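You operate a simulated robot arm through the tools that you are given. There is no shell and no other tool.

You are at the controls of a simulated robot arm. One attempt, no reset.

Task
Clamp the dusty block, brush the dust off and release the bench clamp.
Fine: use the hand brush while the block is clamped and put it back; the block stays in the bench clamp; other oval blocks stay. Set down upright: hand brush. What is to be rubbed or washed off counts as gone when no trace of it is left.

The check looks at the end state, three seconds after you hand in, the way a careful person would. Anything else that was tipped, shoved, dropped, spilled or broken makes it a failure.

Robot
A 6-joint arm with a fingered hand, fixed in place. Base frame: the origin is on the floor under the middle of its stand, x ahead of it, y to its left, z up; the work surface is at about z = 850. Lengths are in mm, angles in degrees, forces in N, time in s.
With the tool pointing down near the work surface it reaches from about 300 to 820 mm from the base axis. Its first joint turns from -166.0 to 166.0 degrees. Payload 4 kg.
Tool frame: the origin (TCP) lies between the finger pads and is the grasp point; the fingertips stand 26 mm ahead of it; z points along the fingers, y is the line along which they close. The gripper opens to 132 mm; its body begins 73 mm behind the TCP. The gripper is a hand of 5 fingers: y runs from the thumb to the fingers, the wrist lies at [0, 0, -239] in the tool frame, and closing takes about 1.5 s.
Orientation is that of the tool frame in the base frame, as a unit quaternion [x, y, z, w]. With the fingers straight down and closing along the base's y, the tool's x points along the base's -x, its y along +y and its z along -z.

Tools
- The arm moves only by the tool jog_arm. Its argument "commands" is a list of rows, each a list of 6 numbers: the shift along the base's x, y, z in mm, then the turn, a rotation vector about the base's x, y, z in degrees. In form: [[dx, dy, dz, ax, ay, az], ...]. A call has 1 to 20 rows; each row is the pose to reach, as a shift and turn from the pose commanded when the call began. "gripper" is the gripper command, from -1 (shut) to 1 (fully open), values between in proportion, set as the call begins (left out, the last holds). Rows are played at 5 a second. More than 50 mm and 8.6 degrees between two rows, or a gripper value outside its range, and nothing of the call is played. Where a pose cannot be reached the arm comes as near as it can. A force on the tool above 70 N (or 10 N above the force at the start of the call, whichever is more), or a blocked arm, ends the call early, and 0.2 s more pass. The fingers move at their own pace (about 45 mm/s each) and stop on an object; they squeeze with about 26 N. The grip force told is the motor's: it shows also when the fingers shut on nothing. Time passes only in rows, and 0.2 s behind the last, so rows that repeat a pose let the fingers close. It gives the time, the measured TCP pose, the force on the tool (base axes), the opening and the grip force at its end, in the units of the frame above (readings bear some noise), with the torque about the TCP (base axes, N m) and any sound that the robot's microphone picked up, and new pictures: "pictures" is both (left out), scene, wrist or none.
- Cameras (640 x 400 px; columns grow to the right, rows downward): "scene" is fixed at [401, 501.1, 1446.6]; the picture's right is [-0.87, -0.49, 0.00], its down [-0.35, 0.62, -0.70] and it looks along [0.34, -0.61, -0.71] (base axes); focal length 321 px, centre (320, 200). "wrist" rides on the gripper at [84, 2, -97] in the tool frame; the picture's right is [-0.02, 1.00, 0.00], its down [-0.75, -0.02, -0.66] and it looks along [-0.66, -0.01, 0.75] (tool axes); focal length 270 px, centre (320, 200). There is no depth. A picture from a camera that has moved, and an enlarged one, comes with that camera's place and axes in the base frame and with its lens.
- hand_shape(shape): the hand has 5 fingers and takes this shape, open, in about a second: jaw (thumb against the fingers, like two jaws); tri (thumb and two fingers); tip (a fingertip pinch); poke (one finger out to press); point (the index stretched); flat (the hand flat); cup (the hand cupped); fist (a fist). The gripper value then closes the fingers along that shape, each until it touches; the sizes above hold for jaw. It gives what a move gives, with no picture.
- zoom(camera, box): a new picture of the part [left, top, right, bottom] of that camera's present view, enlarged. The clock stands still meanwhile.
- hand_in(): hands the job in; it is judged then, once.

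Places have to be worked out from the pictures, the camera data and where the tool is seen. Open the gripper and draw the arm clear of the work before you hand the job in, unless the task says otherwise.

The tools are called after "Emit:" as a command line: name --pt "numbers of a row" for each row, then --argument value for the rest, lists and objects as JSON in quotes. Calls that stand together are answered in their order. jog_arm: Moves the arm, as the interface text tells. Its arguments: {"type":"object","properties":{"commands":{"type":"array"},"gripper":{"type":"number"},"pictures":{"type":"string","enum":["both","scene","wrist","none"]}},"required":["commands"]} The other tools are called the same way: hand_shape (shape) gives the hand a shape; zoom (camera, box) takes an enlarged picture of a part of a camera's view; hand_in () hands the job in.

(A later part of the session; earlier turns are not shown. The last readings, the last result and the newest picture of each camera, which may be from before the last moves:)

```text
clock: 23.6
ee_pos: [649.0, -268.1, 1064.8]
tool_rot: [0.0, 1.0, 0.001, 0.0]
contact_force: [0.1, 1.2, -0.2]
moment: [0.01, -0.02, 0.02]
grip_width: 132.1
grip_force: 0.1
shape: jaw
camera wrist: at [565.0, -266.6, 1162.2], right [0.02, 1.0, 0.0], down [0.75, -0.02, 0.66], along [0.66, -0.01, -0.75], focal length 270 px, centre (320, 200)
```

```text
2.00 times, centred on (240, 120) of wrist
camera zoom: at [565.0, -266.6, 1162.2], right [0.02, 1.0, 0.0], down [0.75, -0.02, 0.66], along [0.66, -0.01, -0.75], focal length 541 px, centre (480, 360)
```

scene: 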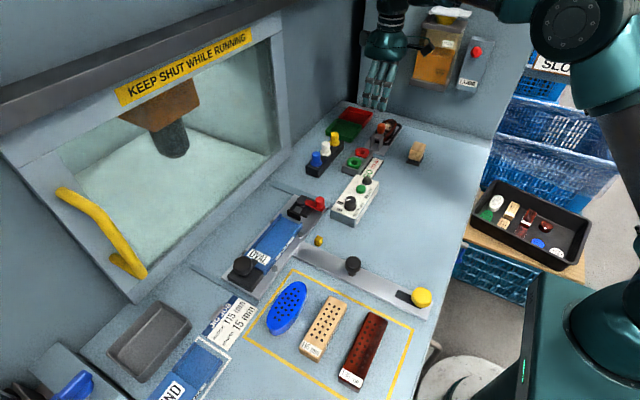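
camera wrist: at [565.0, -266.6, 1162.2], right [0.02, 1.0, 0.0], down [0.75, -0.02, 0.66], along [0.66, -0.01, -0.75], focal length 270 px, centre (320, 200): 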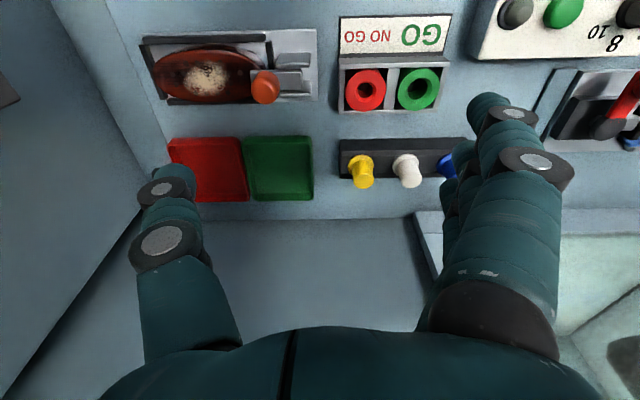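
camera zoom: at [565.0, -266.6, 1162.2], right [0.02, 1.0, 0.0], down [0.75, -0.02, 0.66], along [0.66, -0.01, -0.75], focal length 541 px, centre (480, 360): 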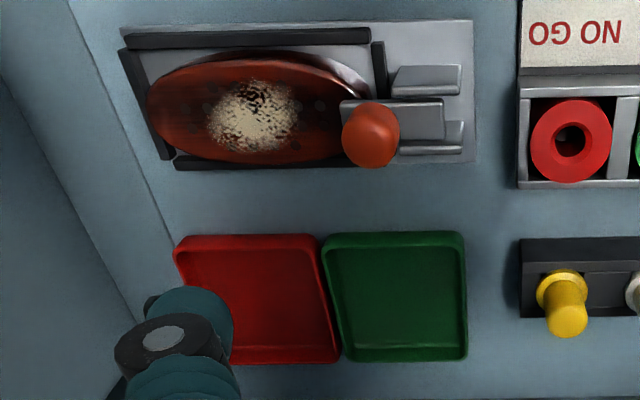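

The clamp is closed with the block in place. Next, the brush; I'll try the "tri" hand shape here in free space to see whether it leaves the spare fingers out of the way.

Emit:
hand_shape --shape "tri"

Emit:
zoom --camera "wrist" --box '[0, 0, 640, 400]'

Emit:
zoom --camera "scene" --box '[330, 0, 450, 120]'

```text
clock: 24.5
ee_pos: [650.3, -267.5, 1064.3]
tool_rot: [0.0, 1.0, 0.0, 0.0]
contact_force: [-0.5, -0.5, 0.1]
moment: [0.03, 0.0, -0.02]
grip_width: 131.9
grip_force: 0.1
shape: tri
```

```text
1.00 times, centred on (320, 200) of wrist (not enlarged: the box is as wide or as high as the picture)
camera zoom: at [565.1, -266.9, 1162.0], right [0.02, 1.0, 0.0], down [0.75, -0.02, 0.66], along [0.66, -0.01, -0.75], focal length 270 px, centre (320, 200)
```

zoom: 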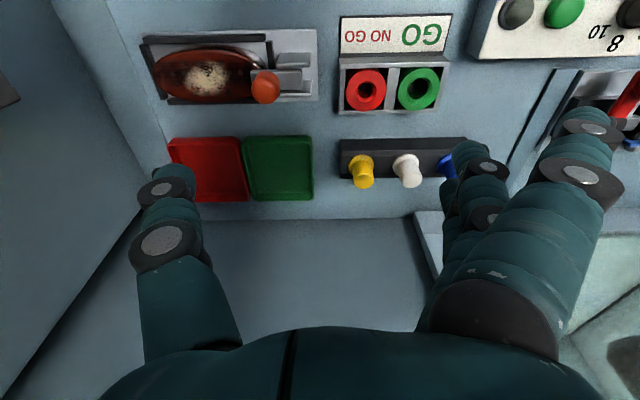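

```text
3.33 times, centred on (390, 60) of scene
camera zoom: at [401.0, 501.1, 1446.6], right [-0.87, -0.49, 0.0], down [-0.35, 0.62, -0.7], along [0.34, -0.61, -0.71], focal length 1070 px, centre (87, 667)
```

zoom: 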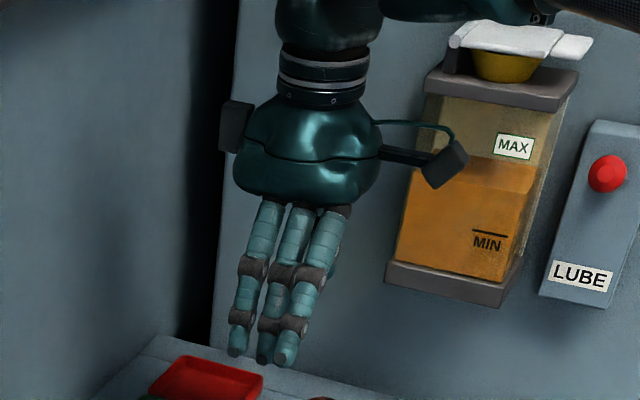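

In "tri" the near finger swings out of the way, leaving thumb plus two fingers; good for the brush. I'll yaw -90° and move above the brush at about (522,-293).

Emit:
jog_arm --pt "-10 5 0 0 0 -8" --pt "-20 8 0 0 0 -16" --pt "-30 10 0 0 0 -24" --pt "-40 10 0 0 0 -32" --pt "-50 10 0 0 0 -40" --pt "-60 10 0 0 0 -48" --pt "-72 5 -5 0 0 -56" --pt "-84 0 -10 0 0 -64" --pt "-96 -5 -15 0 0 -72" --pt "-108 -10 -20 0 0 -80" --pt "-120 -18 -25 0 0 -86" --pt "-127 -25 -30 0 0 -90" --pt "-127 -25 -34 0 0 -90" --pt "-127 -25 -34 0 0 -90"

Emit:
zoom --camera "wrist" --box '[180, 60, 460, 260]'

```text
clock: 27.5
ee_pos: [522.6, -291.9, 1030.7]
tool_rot: [0.707, 0.707, 0.0, 0.0]
contact_force: [0.4, -0.7, 0.4]
moment: [-0.01, 0.01, 0.01]
grip_width: 132.0
grip_force: 0.0
shape: tri
camera wrist: at [524.1, -207.2, 1128.3], right [1.0, -0.02, 0.0], down [-0.02, -0.75, 0.66], along [-0.01, -0.66, -0.75], focal length 270 px, centre (320, 200)
```

scene: 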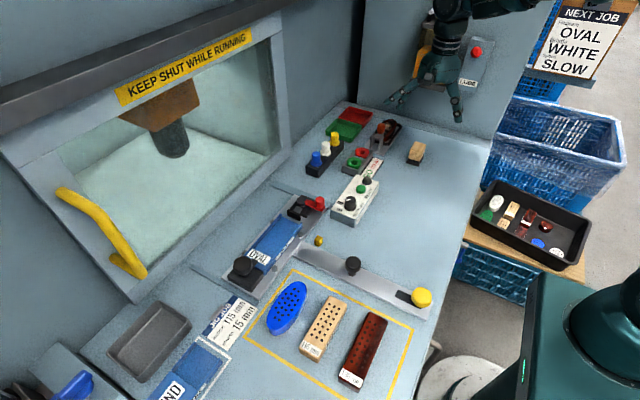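
wrist: 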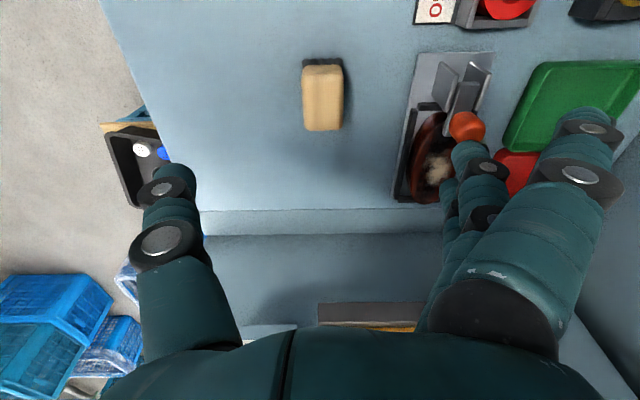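

```text
2.00 times, centred on (320, 160) of wrist
camera zoom: at [524.1, -207.2, 1128.3], right [1.0, -0.02, 0.0], down [-0.02, -0.75, 0.66], along [-0.01, -0.66, -0.75], focal length 541 px, centre (320, 280)
```

zoom: 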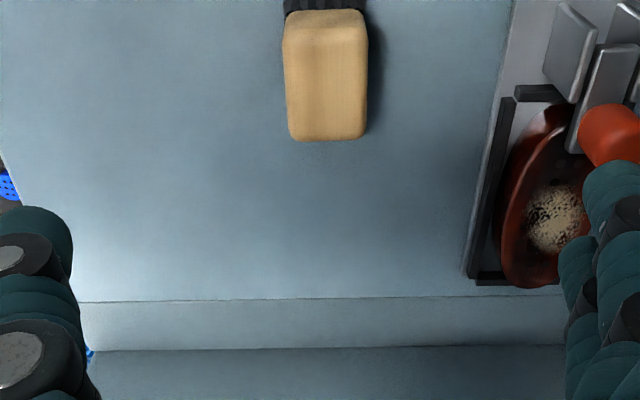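

The brush is centred at about (525,-298), top at z≈897, long side along y. I'll tilt the hand 10° (wrist leaning away from the wall) and descend part-way over it.

Emit:
jog_arm --pt "1 0 -15 -4 0 0" --pt "2 -1 -30 -8 0 0" --pt "2 -2 -50 -10 0 0" --pt "2 -2 -70 -10 0 0" --pt "2 -2 -90 -10 0 0" --pt "2 -2 -90 -10 0 0"

Emit:
zoom --camera "wrist" --box '[180, 60, 460, 260]'

Emit:
zoom --camera "scene" --box '[360, 60, 480, 190]'

```text
clock: 28.9
ee_pos: [522.9, -294.8, 940.9]
tool_rot: [0.705, 0.704, -0.061, 0.062]
contact_force: [0.5, 0.2, 0.8]
moment: [0.03, 0.0, -0.02]
grip_width: 131.9
grip_force: 0.0
shape: tri
camera wrist: at [525.7, -194.6, 1021.9], right [1.0, -0.02, 0.0], down [-0.02, -0.63, 0.78], along [-0.01, -0.78, -0.63], focal length 270 px, centre (320, 200)
```

scene: 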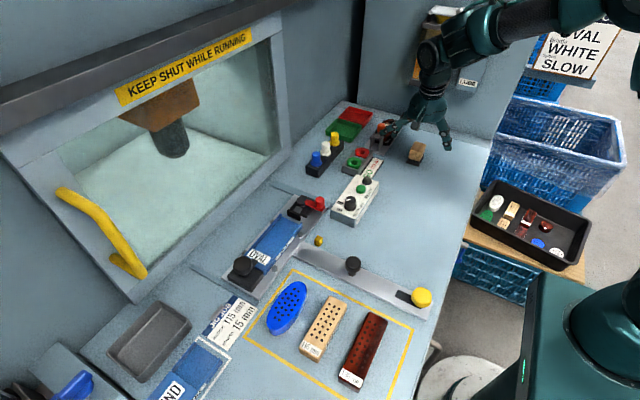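
wrist: 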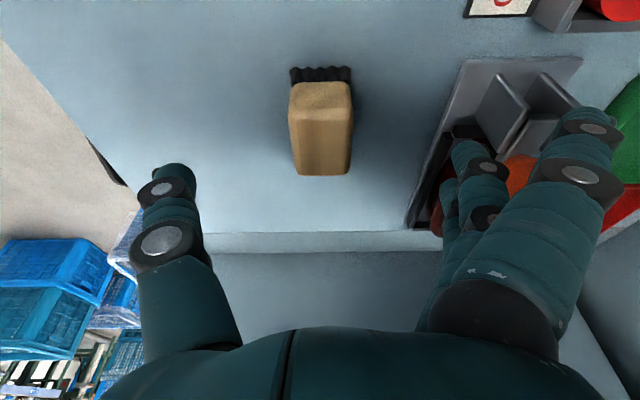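

```text
2.00 times, centred on (320, 160) of wrist
camera zoom: at [525.7, -194.6, 1021.9], right [1.0, -0.02, 0.0], down [-0.02, -0.63, 0.78], along [-0.01, -0.78, -0.63], focal length 541 px, centre (320, 280)
```

zoom: 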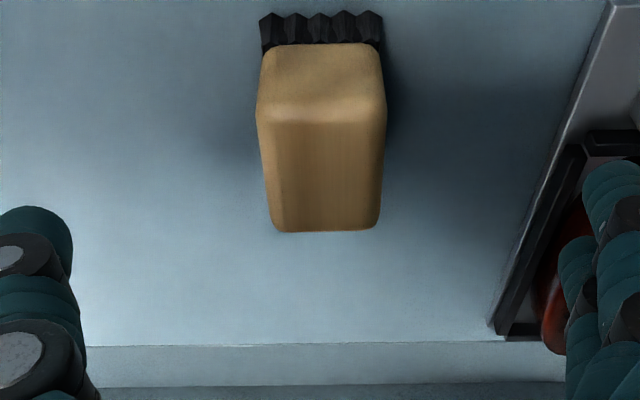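

```text
3.08 times, centred on (420, 125) of scene
camera zoom: at [401.0, 501.1, 1446.6], right [-0.87, -0.49, 0.0], down [-0.35, 0.62, -0.7], along [0.34, -0.61, -0.71], focal length 987 px, centre (12, 431)
```

zoom: 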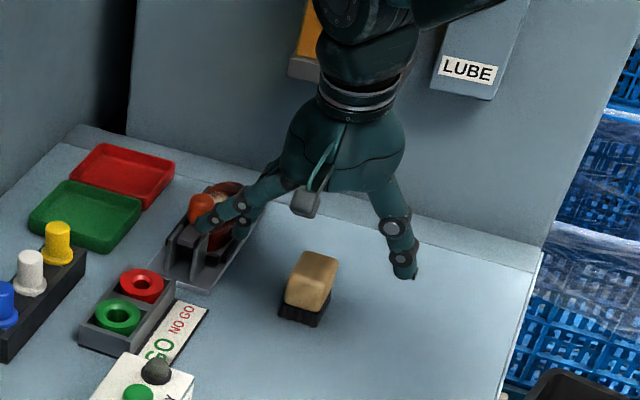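

The brush is centred between thumb and fingers at about (525.7,-300). I descend to z≈888 so the pads straddle the wooden back.

Emit:
jog_arm --pt "3 -1 -15 0 0 0" --pt "3 -1 -30 0 0 0" --pt "3 -1 -42 0 0 0" --pt "3 -1 -53 0 0 0" --pt "3 -1 -53 0 0 0"

Emit:
zoom --camera "scene" --box '[360, 60, 480, 190]'

```text
clock: 30.1
ee_pos: [527.7, -295.9, 889.1]
tool_rot: [0.705, 0.704, -0.061, 0.063]
contact_force: [-19.4, 3.2, 19.1]
moment: [-0.58, -2.23, -0.12]
grip_width: 132.1
grip_force: 0.1
shape: tri
camera wrist: at [528.5, -195.1, 970.2], right [1.0, -0.02, 0.0], down [-0.02, -0.63, 0.78], along [-0.01, -0.78, -0.63], focal length 270 px, centre (320, 200)
```

scene: 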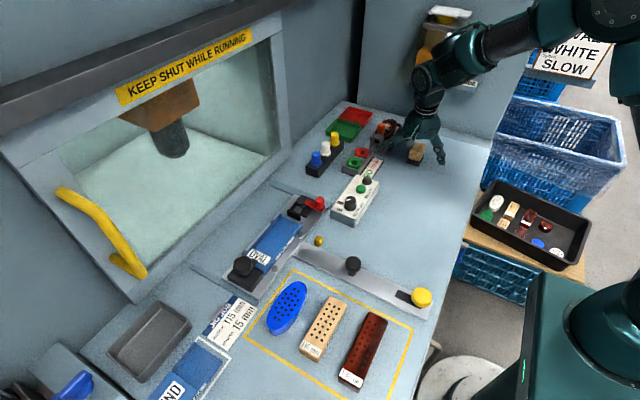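
wrist: 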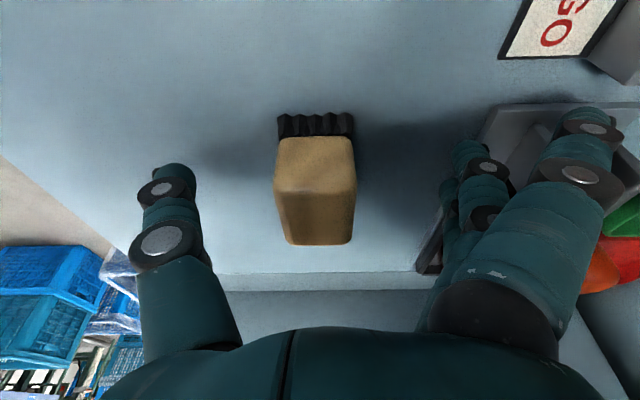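

```text
3.08 times, centred on (420, 125) of scene
camera zoom: at [401.0, 501.1, 1446.6], right [-0.87, -0.49, 0.0], down [-0.35, 0.62, -0.7], along [0.34, -0.61, -0.71], focal length 987 px, centre (12, 431)
```

zoom: 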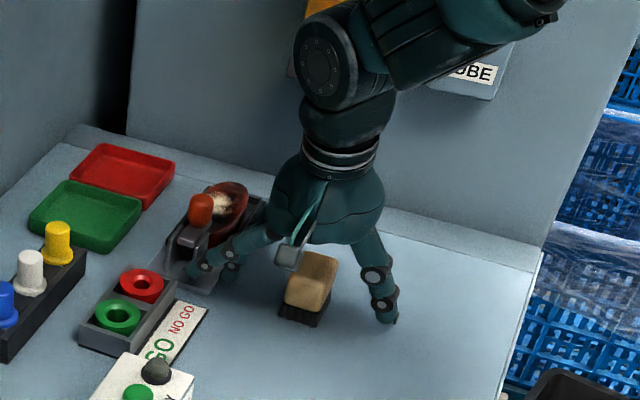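

There is an unwanted contact: the spread finger is touching the clamp's bracket (force about -19 N in x, 19 N up). I raise straight up at once and check nothing moved.

Emit:
jog_arm --pt "-2 0 8 0 0 0" --pt "-3 0 25 0 0 0" --pt "-3 0 50 0 0 0" --pt "-3 0 90 0 0 0" --pt "-3 0 120 0 0 0" --pt "-3 0 120 0 0 0"

Emit:
hand_shape --shape "jaw"

Emit:
zoom --camera "scene" --box '[350, 90, 430, 170]'

Emit:
zoom --camera "wrist" --box '[160, 40, 560, 290]'

```text
clock: 31.5
ee_pos: [524.5, -295.1, 1010.3]
tool_rot: [0.705, 0.704, -0.061, 0.062]
contact_force: [-0.7, 0.8, 0.1]
moment: [0.0, -0.02, -0.01]
grip_width: 131.8
grip_force: 0.1
shape: tri
camera wrist: at [525.8, -195.4, 1091.2], right [1.0, -0.02, 0.0], down [-0.02, -0.63, 0.78], along [-0.01, -0.78, -0.63], focal length 270 px, centre (320, 200)
```

scene: 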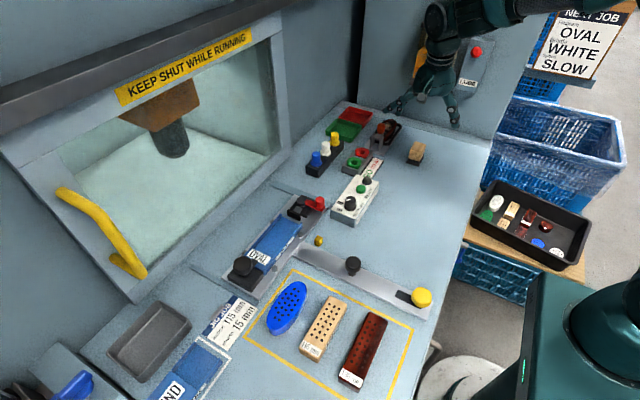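
wrist: 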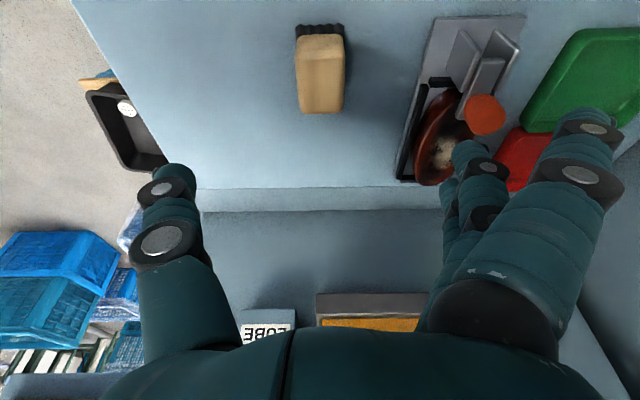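

```text
clock: 32.4
ee_pos: [525.0, -296.3, 1009.5]
tool_rot: [0.704, 0.705, -0.062, 0.062]
contact_force: [-0.8, 0.0, 0.1]
moment: [0.02, -0.01, 0.0]
grip_width: 131.9
grip_force: 0.0
shape: jaw
```

```text
5.00 times, centred on (390, 130) of scene
camera zoom: at [401.0, 501.1, 1446.6], right [-0.87, -0.49, 0.0], down [-0.35, 0.62, -0.7], along [0.34, -0.61, -0.71], focal length 1604 px, centre (-30, 550)
```

zoom: 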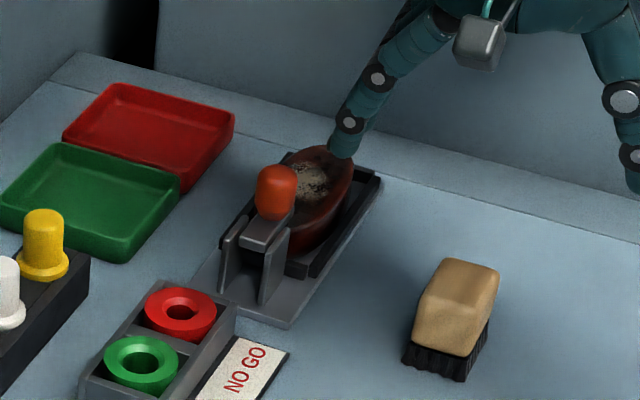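

```text
1.60 times, centred on (360, 165) of wrist
camera zoom: at [525.9, -195.5, 1090.9], right [1.0, -0.02, 0.0], down [-0.02, -0.63, 0.78], along [-0.01, -0.78, -0.63], focal length 432 px, centre (256, 256)
```

zoom: 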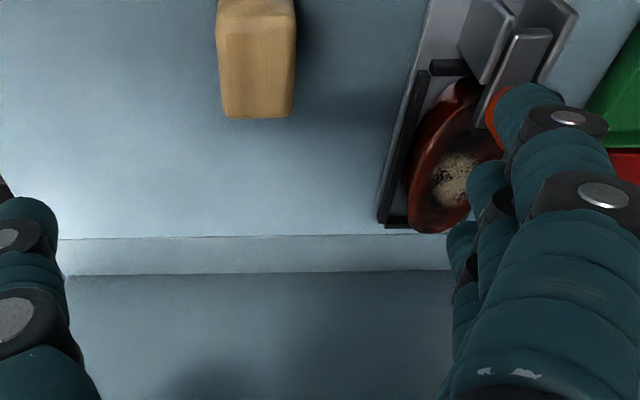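

The clamp and brush have not moved. Back in "jaw" shape the outer finger no longer reaches the clamp; fingers 2/3 and the thumb are balanced on the brush. I descend again at (525.5,-296) toward z≈890.

Emit:
jog_arm --pt "0 0 -30 0 0 0" --pt "0 0 -60 0 0 0" --pt "0 0 -85 0 0 0" --pt "0 0 -100 0 0 0" --pt "0 0 -112 0 0 0" --pt "0 0 -120 0 0 0" --pt "0 0 -120 0 0 0"

Emit:
zoom --camera "scene" --box '[370, 90, 450, 170]'

```text
clock: 34.0
ee_pos: [523.0, -295.3, 886.4]
tool_rot: [0.704, 0.705, -0.061, 0.062]
contact_force: [0.2, -0.7, -0.3]
moment: [0.01, -0.02, 0.0]
grip_width: 131.9
grip_force: 0.1
shape: jaw
camera wrist: at [525.3, -194.9, 967.3], right [1.0, -0.02, 0.0], down [-0.02, -0.63, 0.78], along [-0.01, -0.78, -0.63], focal length 270 px, centre (320, 200)
```

scene: 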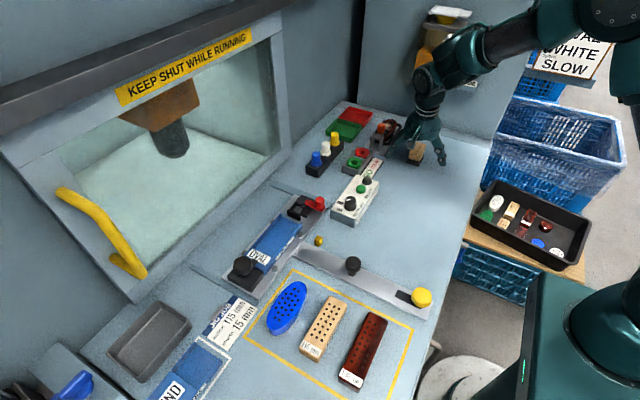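
wrist: 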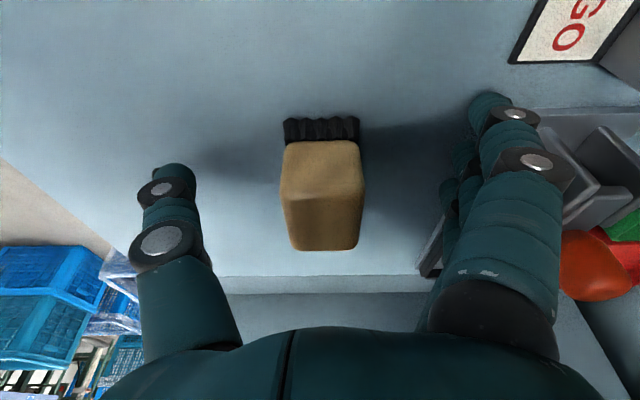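

```text
5.00 times, centred on (410, 130) of scene
camera zoom: at [401.0, 501.1, 1446.6], right [-0.87, -0.49, 0.0], down [-0.35, 0.62, -0.7], along [0.34, -0.61, -0.71], focal length 1604 px, centre (-130, 550)
```

zoom: 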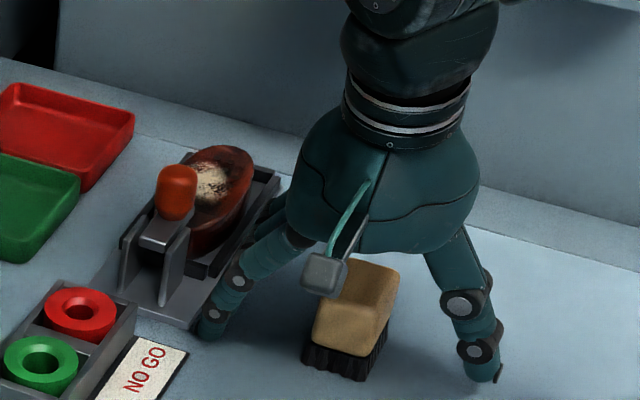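

No contact now and the brush is centred between thumb and fingers. I close the hand on the wooden back.

Emit:
jog_arm --pt "0 0 0 0 0 0" --pt "0 0 0 0 0 0" --pt "0 0 0 0 0 0" --pt "0 0 0 0 0 0" --pt "0 0 0 0 0 0" --pt "0 0 0 0 0 0" --pt "0 0 0 0 0 0" --pt "0 0 0 0 0 0" --gripper -1

Emit:
zoom --camera "wrist" --box '[200, 60, 480, 260]'

Emit:
zoom --camera "scene" --box '[370, 90, 450, 170]'

```text
clock: 35.8
ee_pos: [523.0, -294.0, 886.6]
tool_rot: [0.704, 0.705, -0.062, 0.062]
contact_force: [0.6, -1.0, 0.3]
moment: [0.04, 0.04, 0.0]
grip_width: 20.5
grip_force: 13.7
shape: jaw
camera wrist: at [525.3, -194.9, 967.4], right [1.0, -0.02, 0.0], down [-0.02, -0.63, 0.78], along [-0.01, -0.78, -0.63], focal length 270 px, centre (320, 200)
```

scene: 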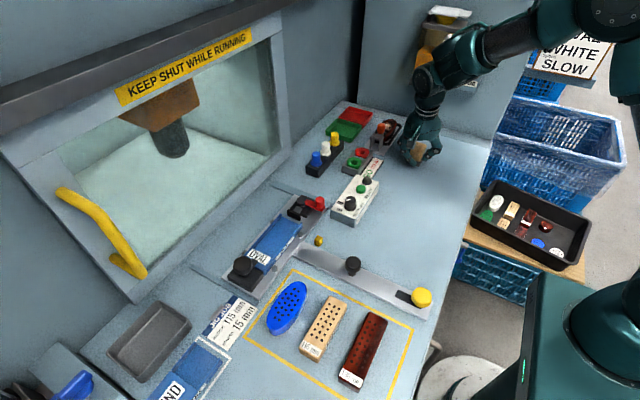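
wrist: 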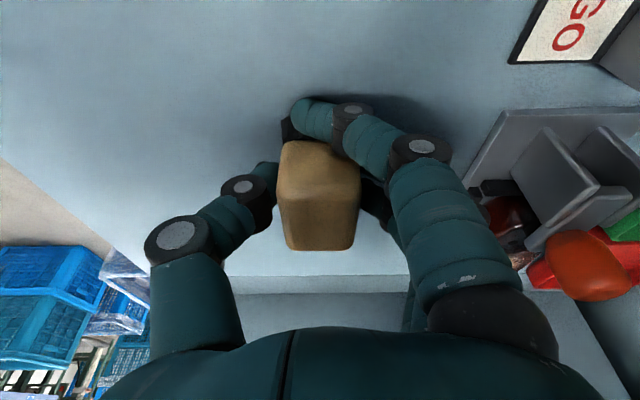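

```text
2.00 times, centred on (340, 160) of wrist
camera zoom: at [525.3, -194.9, 967.4], right [1.0, -0.02, 0.0], down [-0.02, -0.63, 0.78], along [-0.01, -0.78, -0.63], focal length 541 px, centre (280, 280)
```

zoom: 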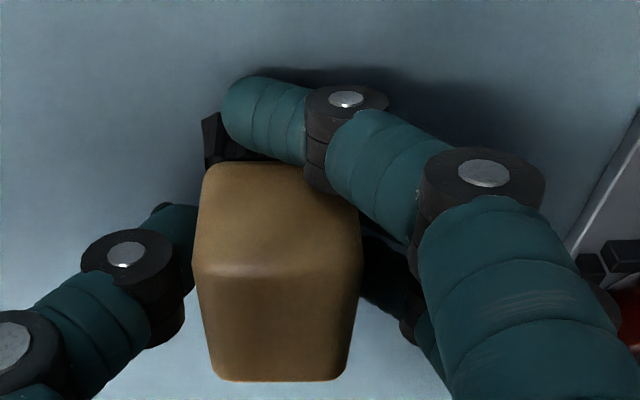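

```text
5.00 times, centred on (410, 130) of scene
camera zoom: at [401.0, 501.1, 1446.6], right [-0.87, -0.49, 0.0], down [-0.35, 0.62, -0.7], along [0.34, -0.61, -0.71], focal length 1604 px, centre (-130, 550)
```

zoom: 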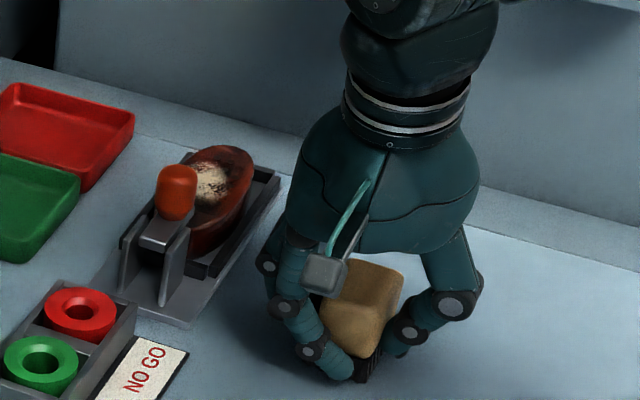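

The hand grips, but the outer finger has curled past the +y end of the brush, where it could foul the clamp lever while brushing. I'll reopen, shift 16 mm towards -y so all three fingers land on the brush side, and grip again.

Emit:
jog_arm --pt "0 0 0 0 0 0" --pt "0 0 0 0 0 0" --pt "0 0 0 0 0 0" --pt "0 0 0 0 0 0" --pt "0 0 0 0 0 0" --pt "0 0 0 0 0 0" --pt "0 0 0 0 0 0" --pt "1 -6 0 0 0 0" --pt "1 -12 1 0 0 0" --pt "1 -16 2 0 0 0" --pt "1 -16 2 0 0 0" --gripper 1

Emit:
zoom --camera "wrist" --box '[180, 60, 460, 260]'

```text
clock: 38.2
ee_pos: [525.6, -311.1, 889.5]
tool_rot: [0.704, 0.705, -0.062, 0.062]
contact_force: [-0.6, 0.1, 0.2]
moment: [0.0, 0.01, 0.0]
grip_width: 131.9
grip_force: 0.1
shape: jaw
camera wrist: at [526.4, -211.5, 970.5], right [1.0, -0.02, 0.0], down [-0.02, -0.63, 0.78], along [-0.01, -0.78, -0.63], focal length 270 px, centre (320, 200)
```

scene: 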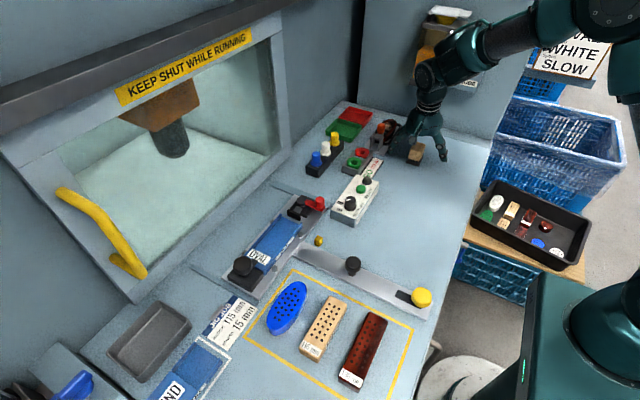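
wrist: 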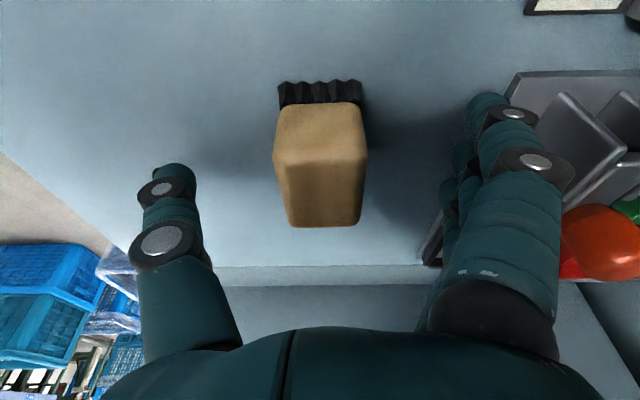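

```text
2.00 times, centred on (320, 160) of wrist
camera zoom: at [526.4, -211.5, 970.5], right [1.0, -0.02, 0.0], down [-0.02, -0.63, 0.78], along [-0.01, -0.78, -0.63], focal length 541 px, centre (320, 280)
```

zoom: 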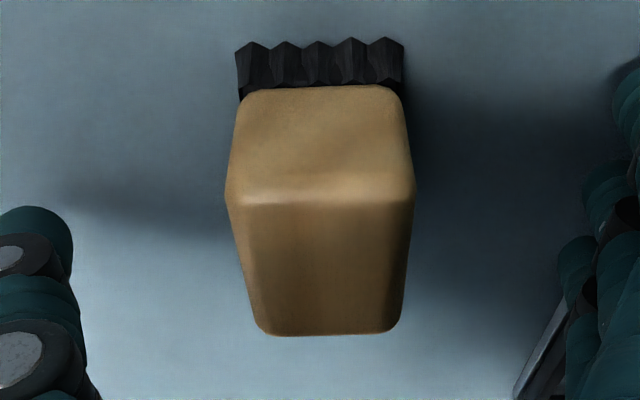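

The brush still stands straight and all three fingers should now land on its side. I close again.

Emit:
jog_arm --pt "0 0 0 0 0 0" --pt "0 0 0 0 0 0" --pt "0 0 0 0 0 0" --pt "0 0 0 0 0 0" --pt "0 0 0 0 0 0" --pt "0 0 0 0 0 0" --pt "0 0 0 0 0 0" --pt "0 0 0 0 0 0" --gripper -1

Emit:
zoom --camera "wrist" --box '[200, 60, 480, 260]'

Emit:
zoom --camera "scene" --box '[370, 90, 450, 170]'

```text
clock: 40.0
ee_pos: [524.3, -311.7, 889.5]
tool_rot: [0.704, 0.705, -0.062, 0.061]
contact_force: [0.9, 0.3, 0.6]
moment: [-0.02, 0.0, 0.0]
grip_width: 24.6
grip_force: 14.0
shape: jaw
camera wrist: at [526.3, -211.5, 970.6], right [1.0, -0.02, 0.0], down [-0.02, -0.63, 0.78], along [-0.01, -0.78, -0.63], focal length 270 px, centre (320, 200)
```

scene: 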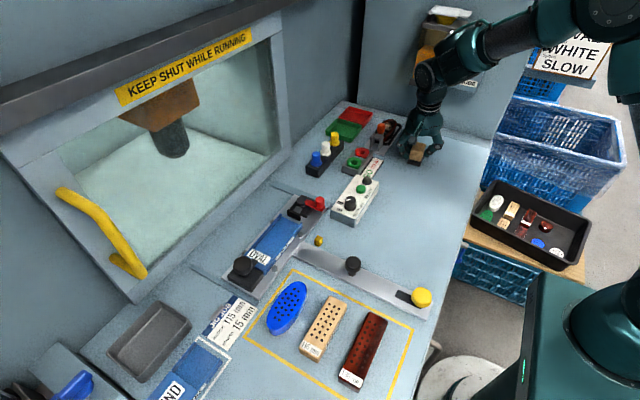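
wrist: 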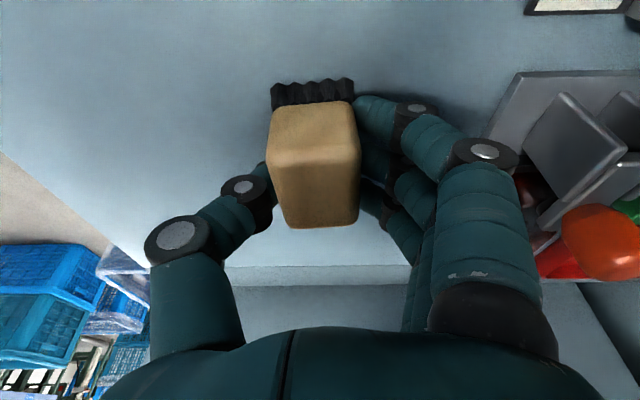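

```text
2.00 times, centred on (340, 160) of wrist
camera zoom: at [526.3, -211.5, 970.6], right [1.0, -0.02, 0.0], down [-0.02, -0.63, 0.78], along [-0.01, -0.78, -0.63], focal length 541 px, centre (280, 280)
```

zoom: 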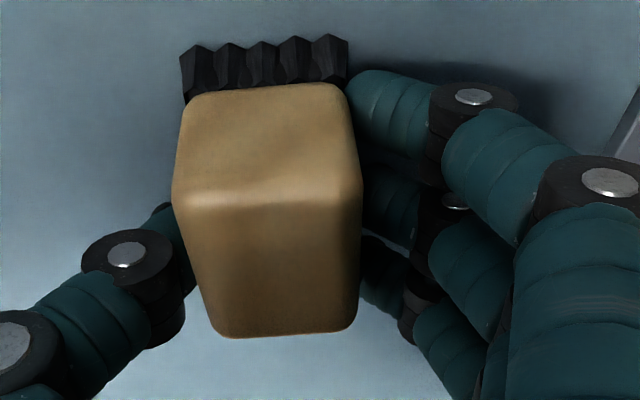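

```text
5.00 times, centred on (410, 130) of scene
camera zoom: at [401.0, 501.1, 1446.6], right [-0.87, -0.49, 0.0], down [-0.35, 0.62, -0.7], along [0.34, -0.61, -0.71], focal length 1604 px, centre (-130, 550)
```

zoom: 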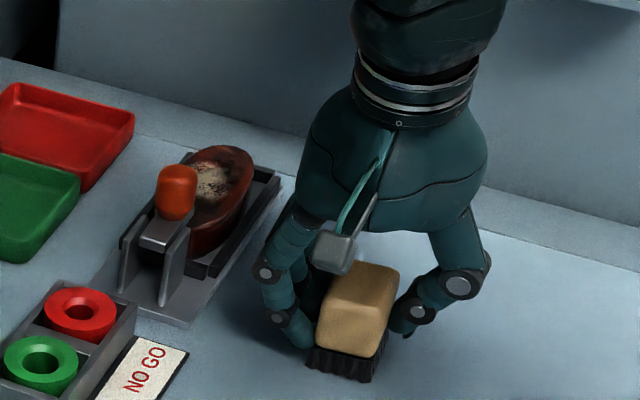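

Now all three fingers and the thumb hold the brush squarely. I lift it and check it hangs steadily.

Emit:
jog_arm --pt "0 0 5 0 0 0" --pt "0 0 12 0 0 0" --pt "0 0 30 0 0 0" --pt "0 0 60 0 0 0" --pt "0 0 90 0 0 0" --pt "0 0 110 0 0 0" --pt "0 0 110 0 0 0"

Emit:
zoom --camera "scene" --box '[370, 60, 450, 140]'

```text
clock: 41.6
ee_pos: [528.4, -311.8, 998.3]
tool_rot: [0.704, 0.705, -0.062, 0.061]
contact_force: [1.0, 0.3, -0.5]
moment: [-0.04, 0.01, 0.02]
grip_width: 21.9
grip_force: 26.4
shape: jaw
camera wrist: at [529.3, -211.5, 1079.1], right [1.0, -0.02, 0.0], down [-0.02, -0.63, 0.78], along [-0.01, -0.78, -0.63], focal length 270 px, centre (320, 200)
```

scene: 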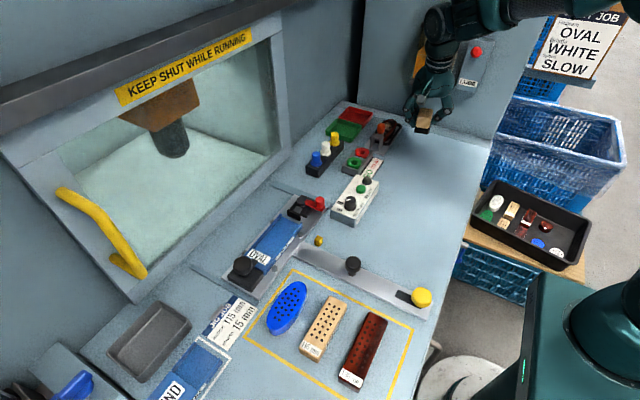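
wrist: 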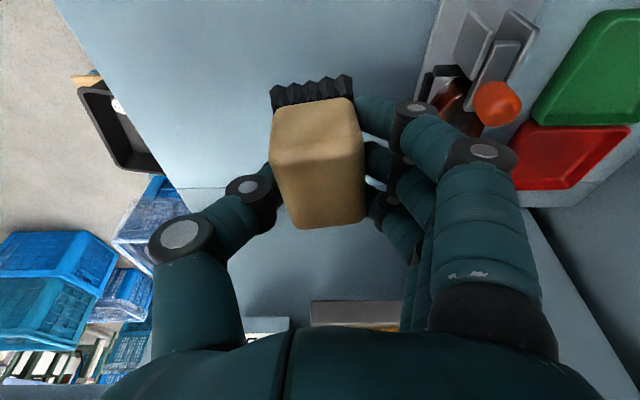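

```text
5.00 times, centred on (410, 100) of scene
camera zoom: at [401.0, 501.1, 1446.6], right [-0.87, -0.49, 0.0], down [-0.35, 0.62, -0.7], along [0.34, -0.61, -0.71], focal length 1604 px, centre (-130, 700)
```

zoom: 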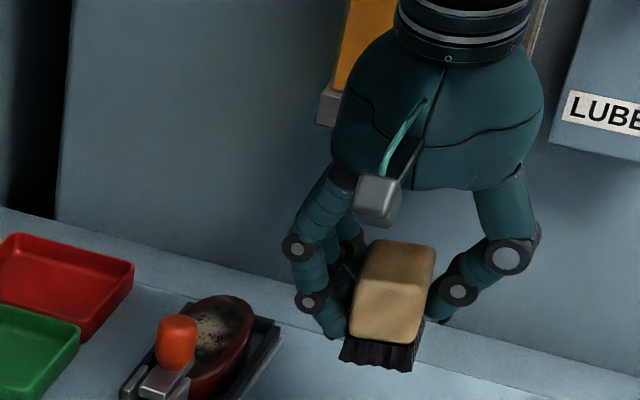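

The brush is held level with its bristles about 39 mm below the TCP. I carry it over the block, first along +x, then -y, staying well above the knob.

Emit:
jog_arm --pt "25 0 5 0 0 0" --pt "55 0 8 0 0 0" --pt "85 0 8 0 0 0" --pt "110 -10 8 0 0 0" --pt "120 -30 5 0 0 0" --pt "120 -55 0 0 0 0" --pt "120 -75 -5 0 0 0" --pt "120 -85 -15 0 0 0" --pt "120 -85 -25 0 0 0" --pt "120 -85 -25 0 0 0"

Emit:
zoom --camera "scene" --box '[350, 60, 430, 160]'

Emit:
zoom --camera "wrist" --box '[180, 20, 500, 260]'

```text
clock: 43.8
ee_pos: [645.6, -395.1, 973.6]
tool_rot: [0.704, 0.705, -0.061, 0.062]
contact_force: [-0.3, 0.3, -0.5]
moment: [0.02, 0.0, 0.02]
grip_width: 22.0
grip_force: 25.5
shape: jaw
camera wrist: at [647.6, -295.2, 1055.9], right [1.0, -0.02, 0.0], down [-0.02, -0.63, 0.78], along [-0.01, -0.78, -0.63], focal length 270 px, centre (320, 200)
```

scene: 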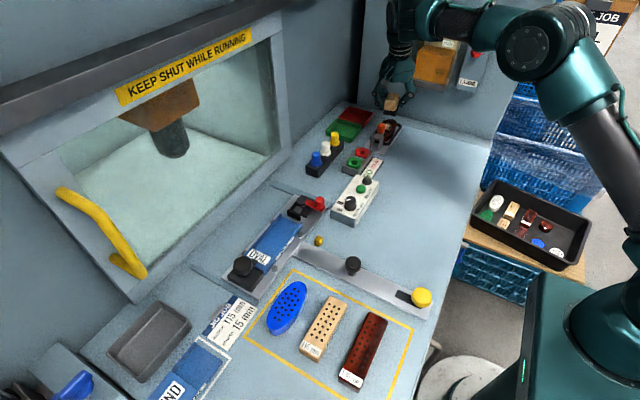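
wrist: 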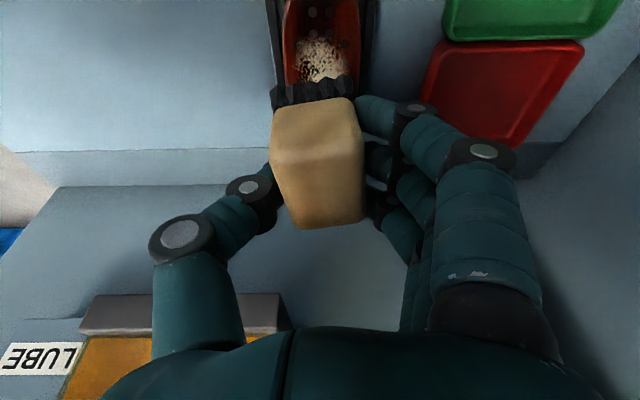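

```text
4.00 times, centred on (390, 110) of scene
camera zoom: at [401.0, 501.1, 1446.6], right [-0.87, -0.49, 0.0], down [-0.35, 0.62, -0.7], along [0.34, -0.61, -0.71], focal length 1283 px, centre (40, 560)
```

zoom: 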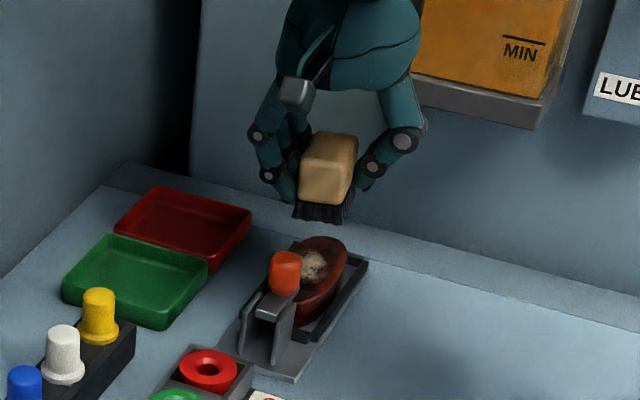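

```text
1.67 times, centred on (340, 140) of wrist
camera zoom: at [647.6, -295.2, 1055.9], right [1.0, -0.02, 0.0], down [-0.02, -0.63, 0.78], along [-0.01, -0.78, -0.63], focal length 450 px, centre (287, 300)
```

zoom: 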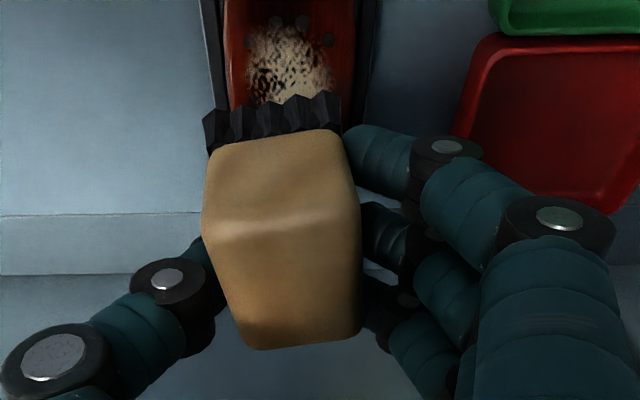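

The brush is above the dust (dust spans about x 632–666, y -404…-358). I lower until the bristles are a few mm above the block, then ease down.

Emit:
jog_arm --pt "2 0 -15 0 0 0" --pt "2 0 -30 0 0 0" --pt "2 0 -42 0 0 0" --pt "2 0 -47 0 0 0" --pt "2 0 -50 0 0 0" --pt "2 0 -52 0 0 0" --pt "2 0 -52 0 0 0"

Emit:
zoom --camera "scene" --box '[350, 90, 430, 160]'

Emit:
zoom --camera "wrist" --box '[180, 20, 500, 260]'

```text
clock: 45.4
ee_pos: [648.0, -397.6, 922.3]
tool_rot: [0.704, 0.704, -0.061, 0.061]
contact_force: [1.0, -0.5, 1.7]
moment: [0.04, -0.01, -0.02]
grip_width: 22.1
grip_force: 25.6
shape: jaw
camera wrist: at [648.8, -296.9, 1003.0], right [1.0, -0.02, 0.0], down [-0.02, -0.63, 0.78], along [-0.01, -0.78, -0.63], focal length 270 px, centre (320, 200)
```

scene: 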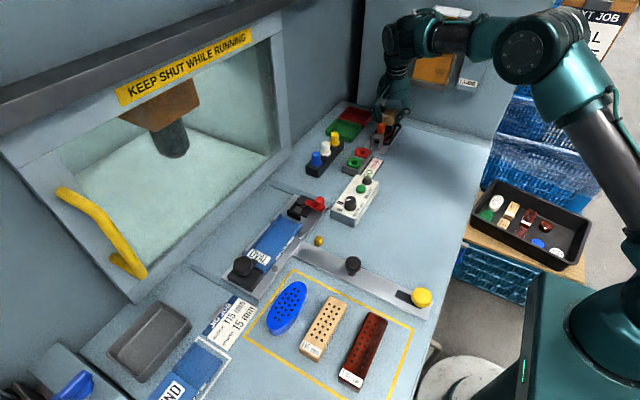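
wrist: 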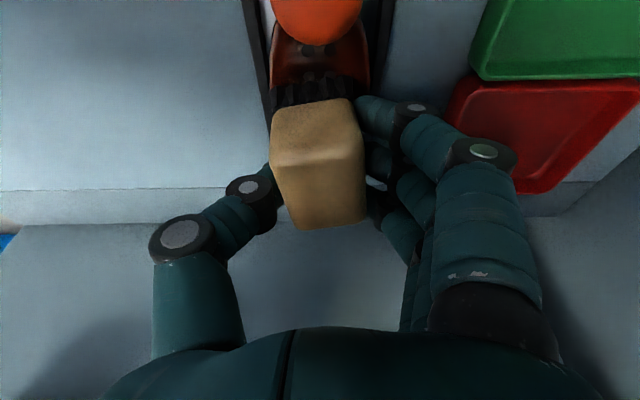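

```text
5.71 times, centred on (390, 125) of scene
camera zoom: at [401.0, 501.1, 1446.6], right [-0.87, -0.49, 0.0], down [-0.35, 0.62, -0.7], along [0.34, -0.61, -0.71], focal length 1833 px, centre (-80, 629)
```

zoom: 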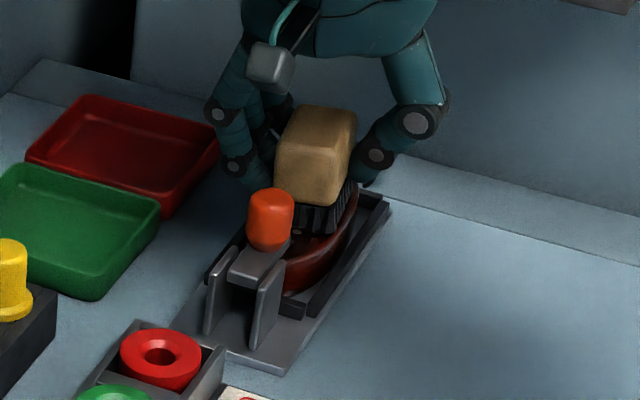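

```text
1.67 times, centred on (340, 140) of wrist
camera zoom: at [648.8, -296.9, 1003.0], right [1.0, -0.02, 0.0], down [-0.02, -0.63, 0.78], along [-0.01, -0.78, -0.63], focal length 450 px, centre (287, 300)
```

zoom: 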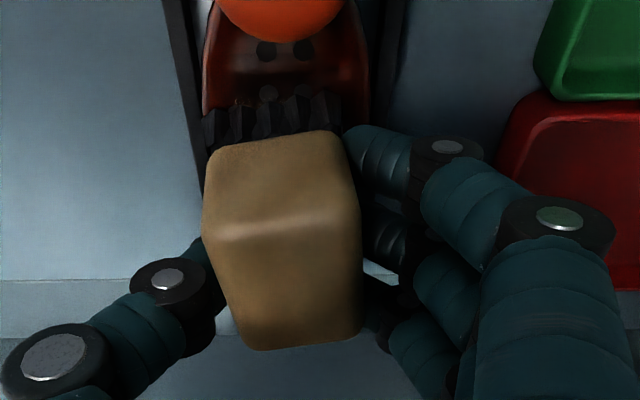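

The bristles are just touching the block (1.7 N). I press about 2 mm more and make small strokes across x and then along y, watching the forces.

Emit:
jog_arm --pt "0 0 -1 0 0 0" --pt "0 0 -2 0 0 0" --pt "6 0 -2 0 0 0" --pt "12 0 -2 0 0 0" --pt "6 0 -2 0 0 0" --pt "0 0 -2 0 0 0" --pt "-6 0 -2 0 0 0" --pt "-12 0 -2 0 0 0" --pt "-6 0 -2 0 0 0" --pt "0 0 -2 0 0 0" --pictures "both"

Emit:
zoom --camera "wrist" --box '[180, 20, 500, 260]'

Emit:
zoom --camera "scene" --box '[350, 90, 430, 160]'

```text
clock: 47.6
ee_pos: [646.5, -396.0, 919.9]
tool_rot: [0.705, 0.704, -0.062, 0.061]
contact_force: [-4.9, -1.1, 13.7]
moment: [0.17, -0.08, 0.02]
grip_width: 22.7
grip_force: 26.3
shape: jaw
camera wrist: at [649.1, -296.3, 1001.0], right [1.0, -0.02, 0.0], down [-0.02, -0.63, 0.78], along [-0.01, -0.78, -0.63], focal length 270 px, centre (320, 200)
```

scene: 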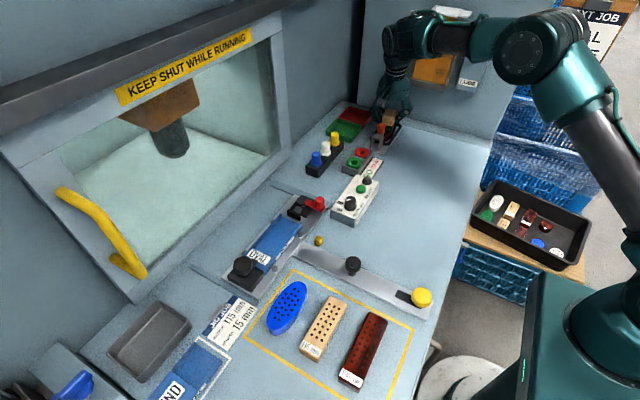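
wrist: 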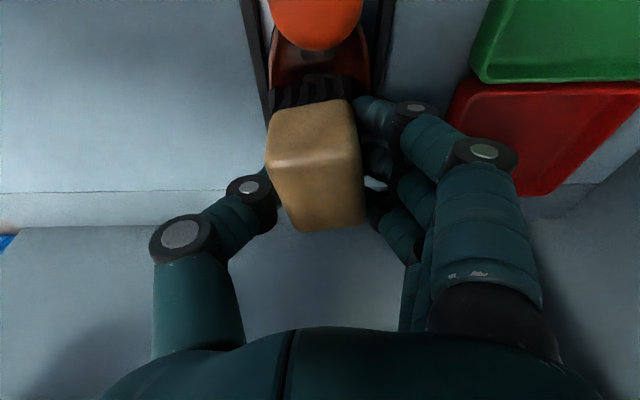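

```text
1.67 times, centred on (340, 140) of wrist
camera zoom: at [649.1, -296.3, 1001.0], right [1.0, -0.02, 0.0], down [-0.02, -0.63, 0.78], along [-0.01, -0.78, -0.63], focal length 450 px, centre (287, 300)
```

zoom: 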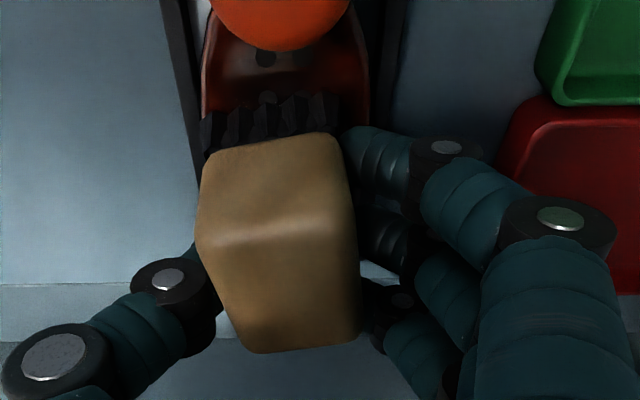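

```text
5.71 times, centred on (390, 125) of scene
camera zoom: at [401.0, 501.1, 1446.6], right [-0.87, -0.49, 0.0], down [-0.35, 0.62, -0.7], along [0.34, -0.61, -0.71], focal length 1833 px, centre (-80, 629)
```

zoom: 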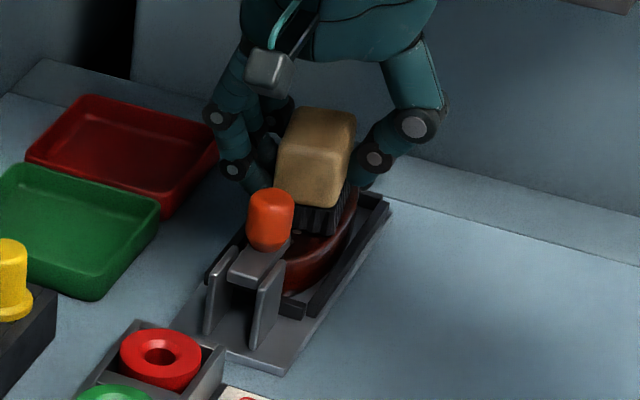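

Contact is about 14 N with light drag; the brush stays in hand. Now strokes along y with small x offsets.

Emit:
jog_arm --pt "0 -6 0 0 0 0" --pt "0 -12 0 0 0 0" --pt "0 -6 0 0 0 0" --pt "0 0 0 0 0 0" --pt "0 6 0 0 0 0" --pt "0 12 0 0 0 0" --pt "5 12 0 0 0 0" --pt "5 6 0 0 0 0" --pt "5 0 0 0 0 0" --pt "5 -6 0 0 0 0" --pt "5 -12 0 0 0 0" --pt "-1 -12 0 0 0 0" --pt "-6 -12 0 0 0 0" --pt "-6 -6 0 0 0 0" --pt "-6 0 0 0 0 0" --pt "-6 6 0 0 0 0" --pt "-6 12 0 0 0 0" --pt "-3 6 0 0 0 0" --pt "0 0 0 0 0 0" --pictures "wrist"

Emit:
zoom --camera "scene" --box '[350, 90, 430, 160]'

```text
clock: 51.6
ee_pos: [645.9, -395.6, 920.7]
tool_rot: [0.704, 0.704, -0.062, 0.062]
contact_force: [-0.1, 3.8, 6.9]
moment: [0.21, -0.08, 0.05]
grip_width: 22.0
grip_force: 26.3
shape: jaw
camera wrist: at [649.0, -294.9, 1001.1], right [1.0, -0.02, 0.0], down [-0.02, -0.63, 0.78], along [-0.01, -0.78, -0.63], focal length 270 px, centre (320, 200)
```

wrist: 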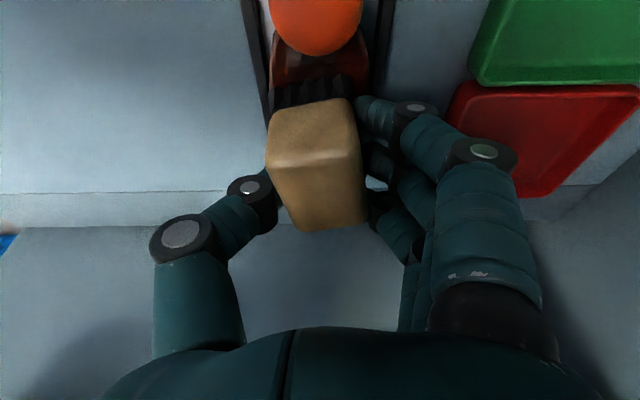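

```text
5.71 times, centred on (390, 125) of scene
camera zoom: at [401.0, 501.1, 1446.6], right [-0.87, -0.49, 0.0], down [-0.35, 0.62, -0.7], along [0.34, -0.61, -0.71], focal length 1833 px, centre (-80, 629)
```

zoom: 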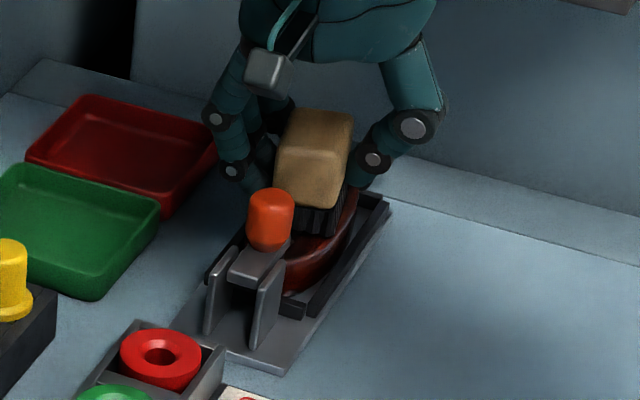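

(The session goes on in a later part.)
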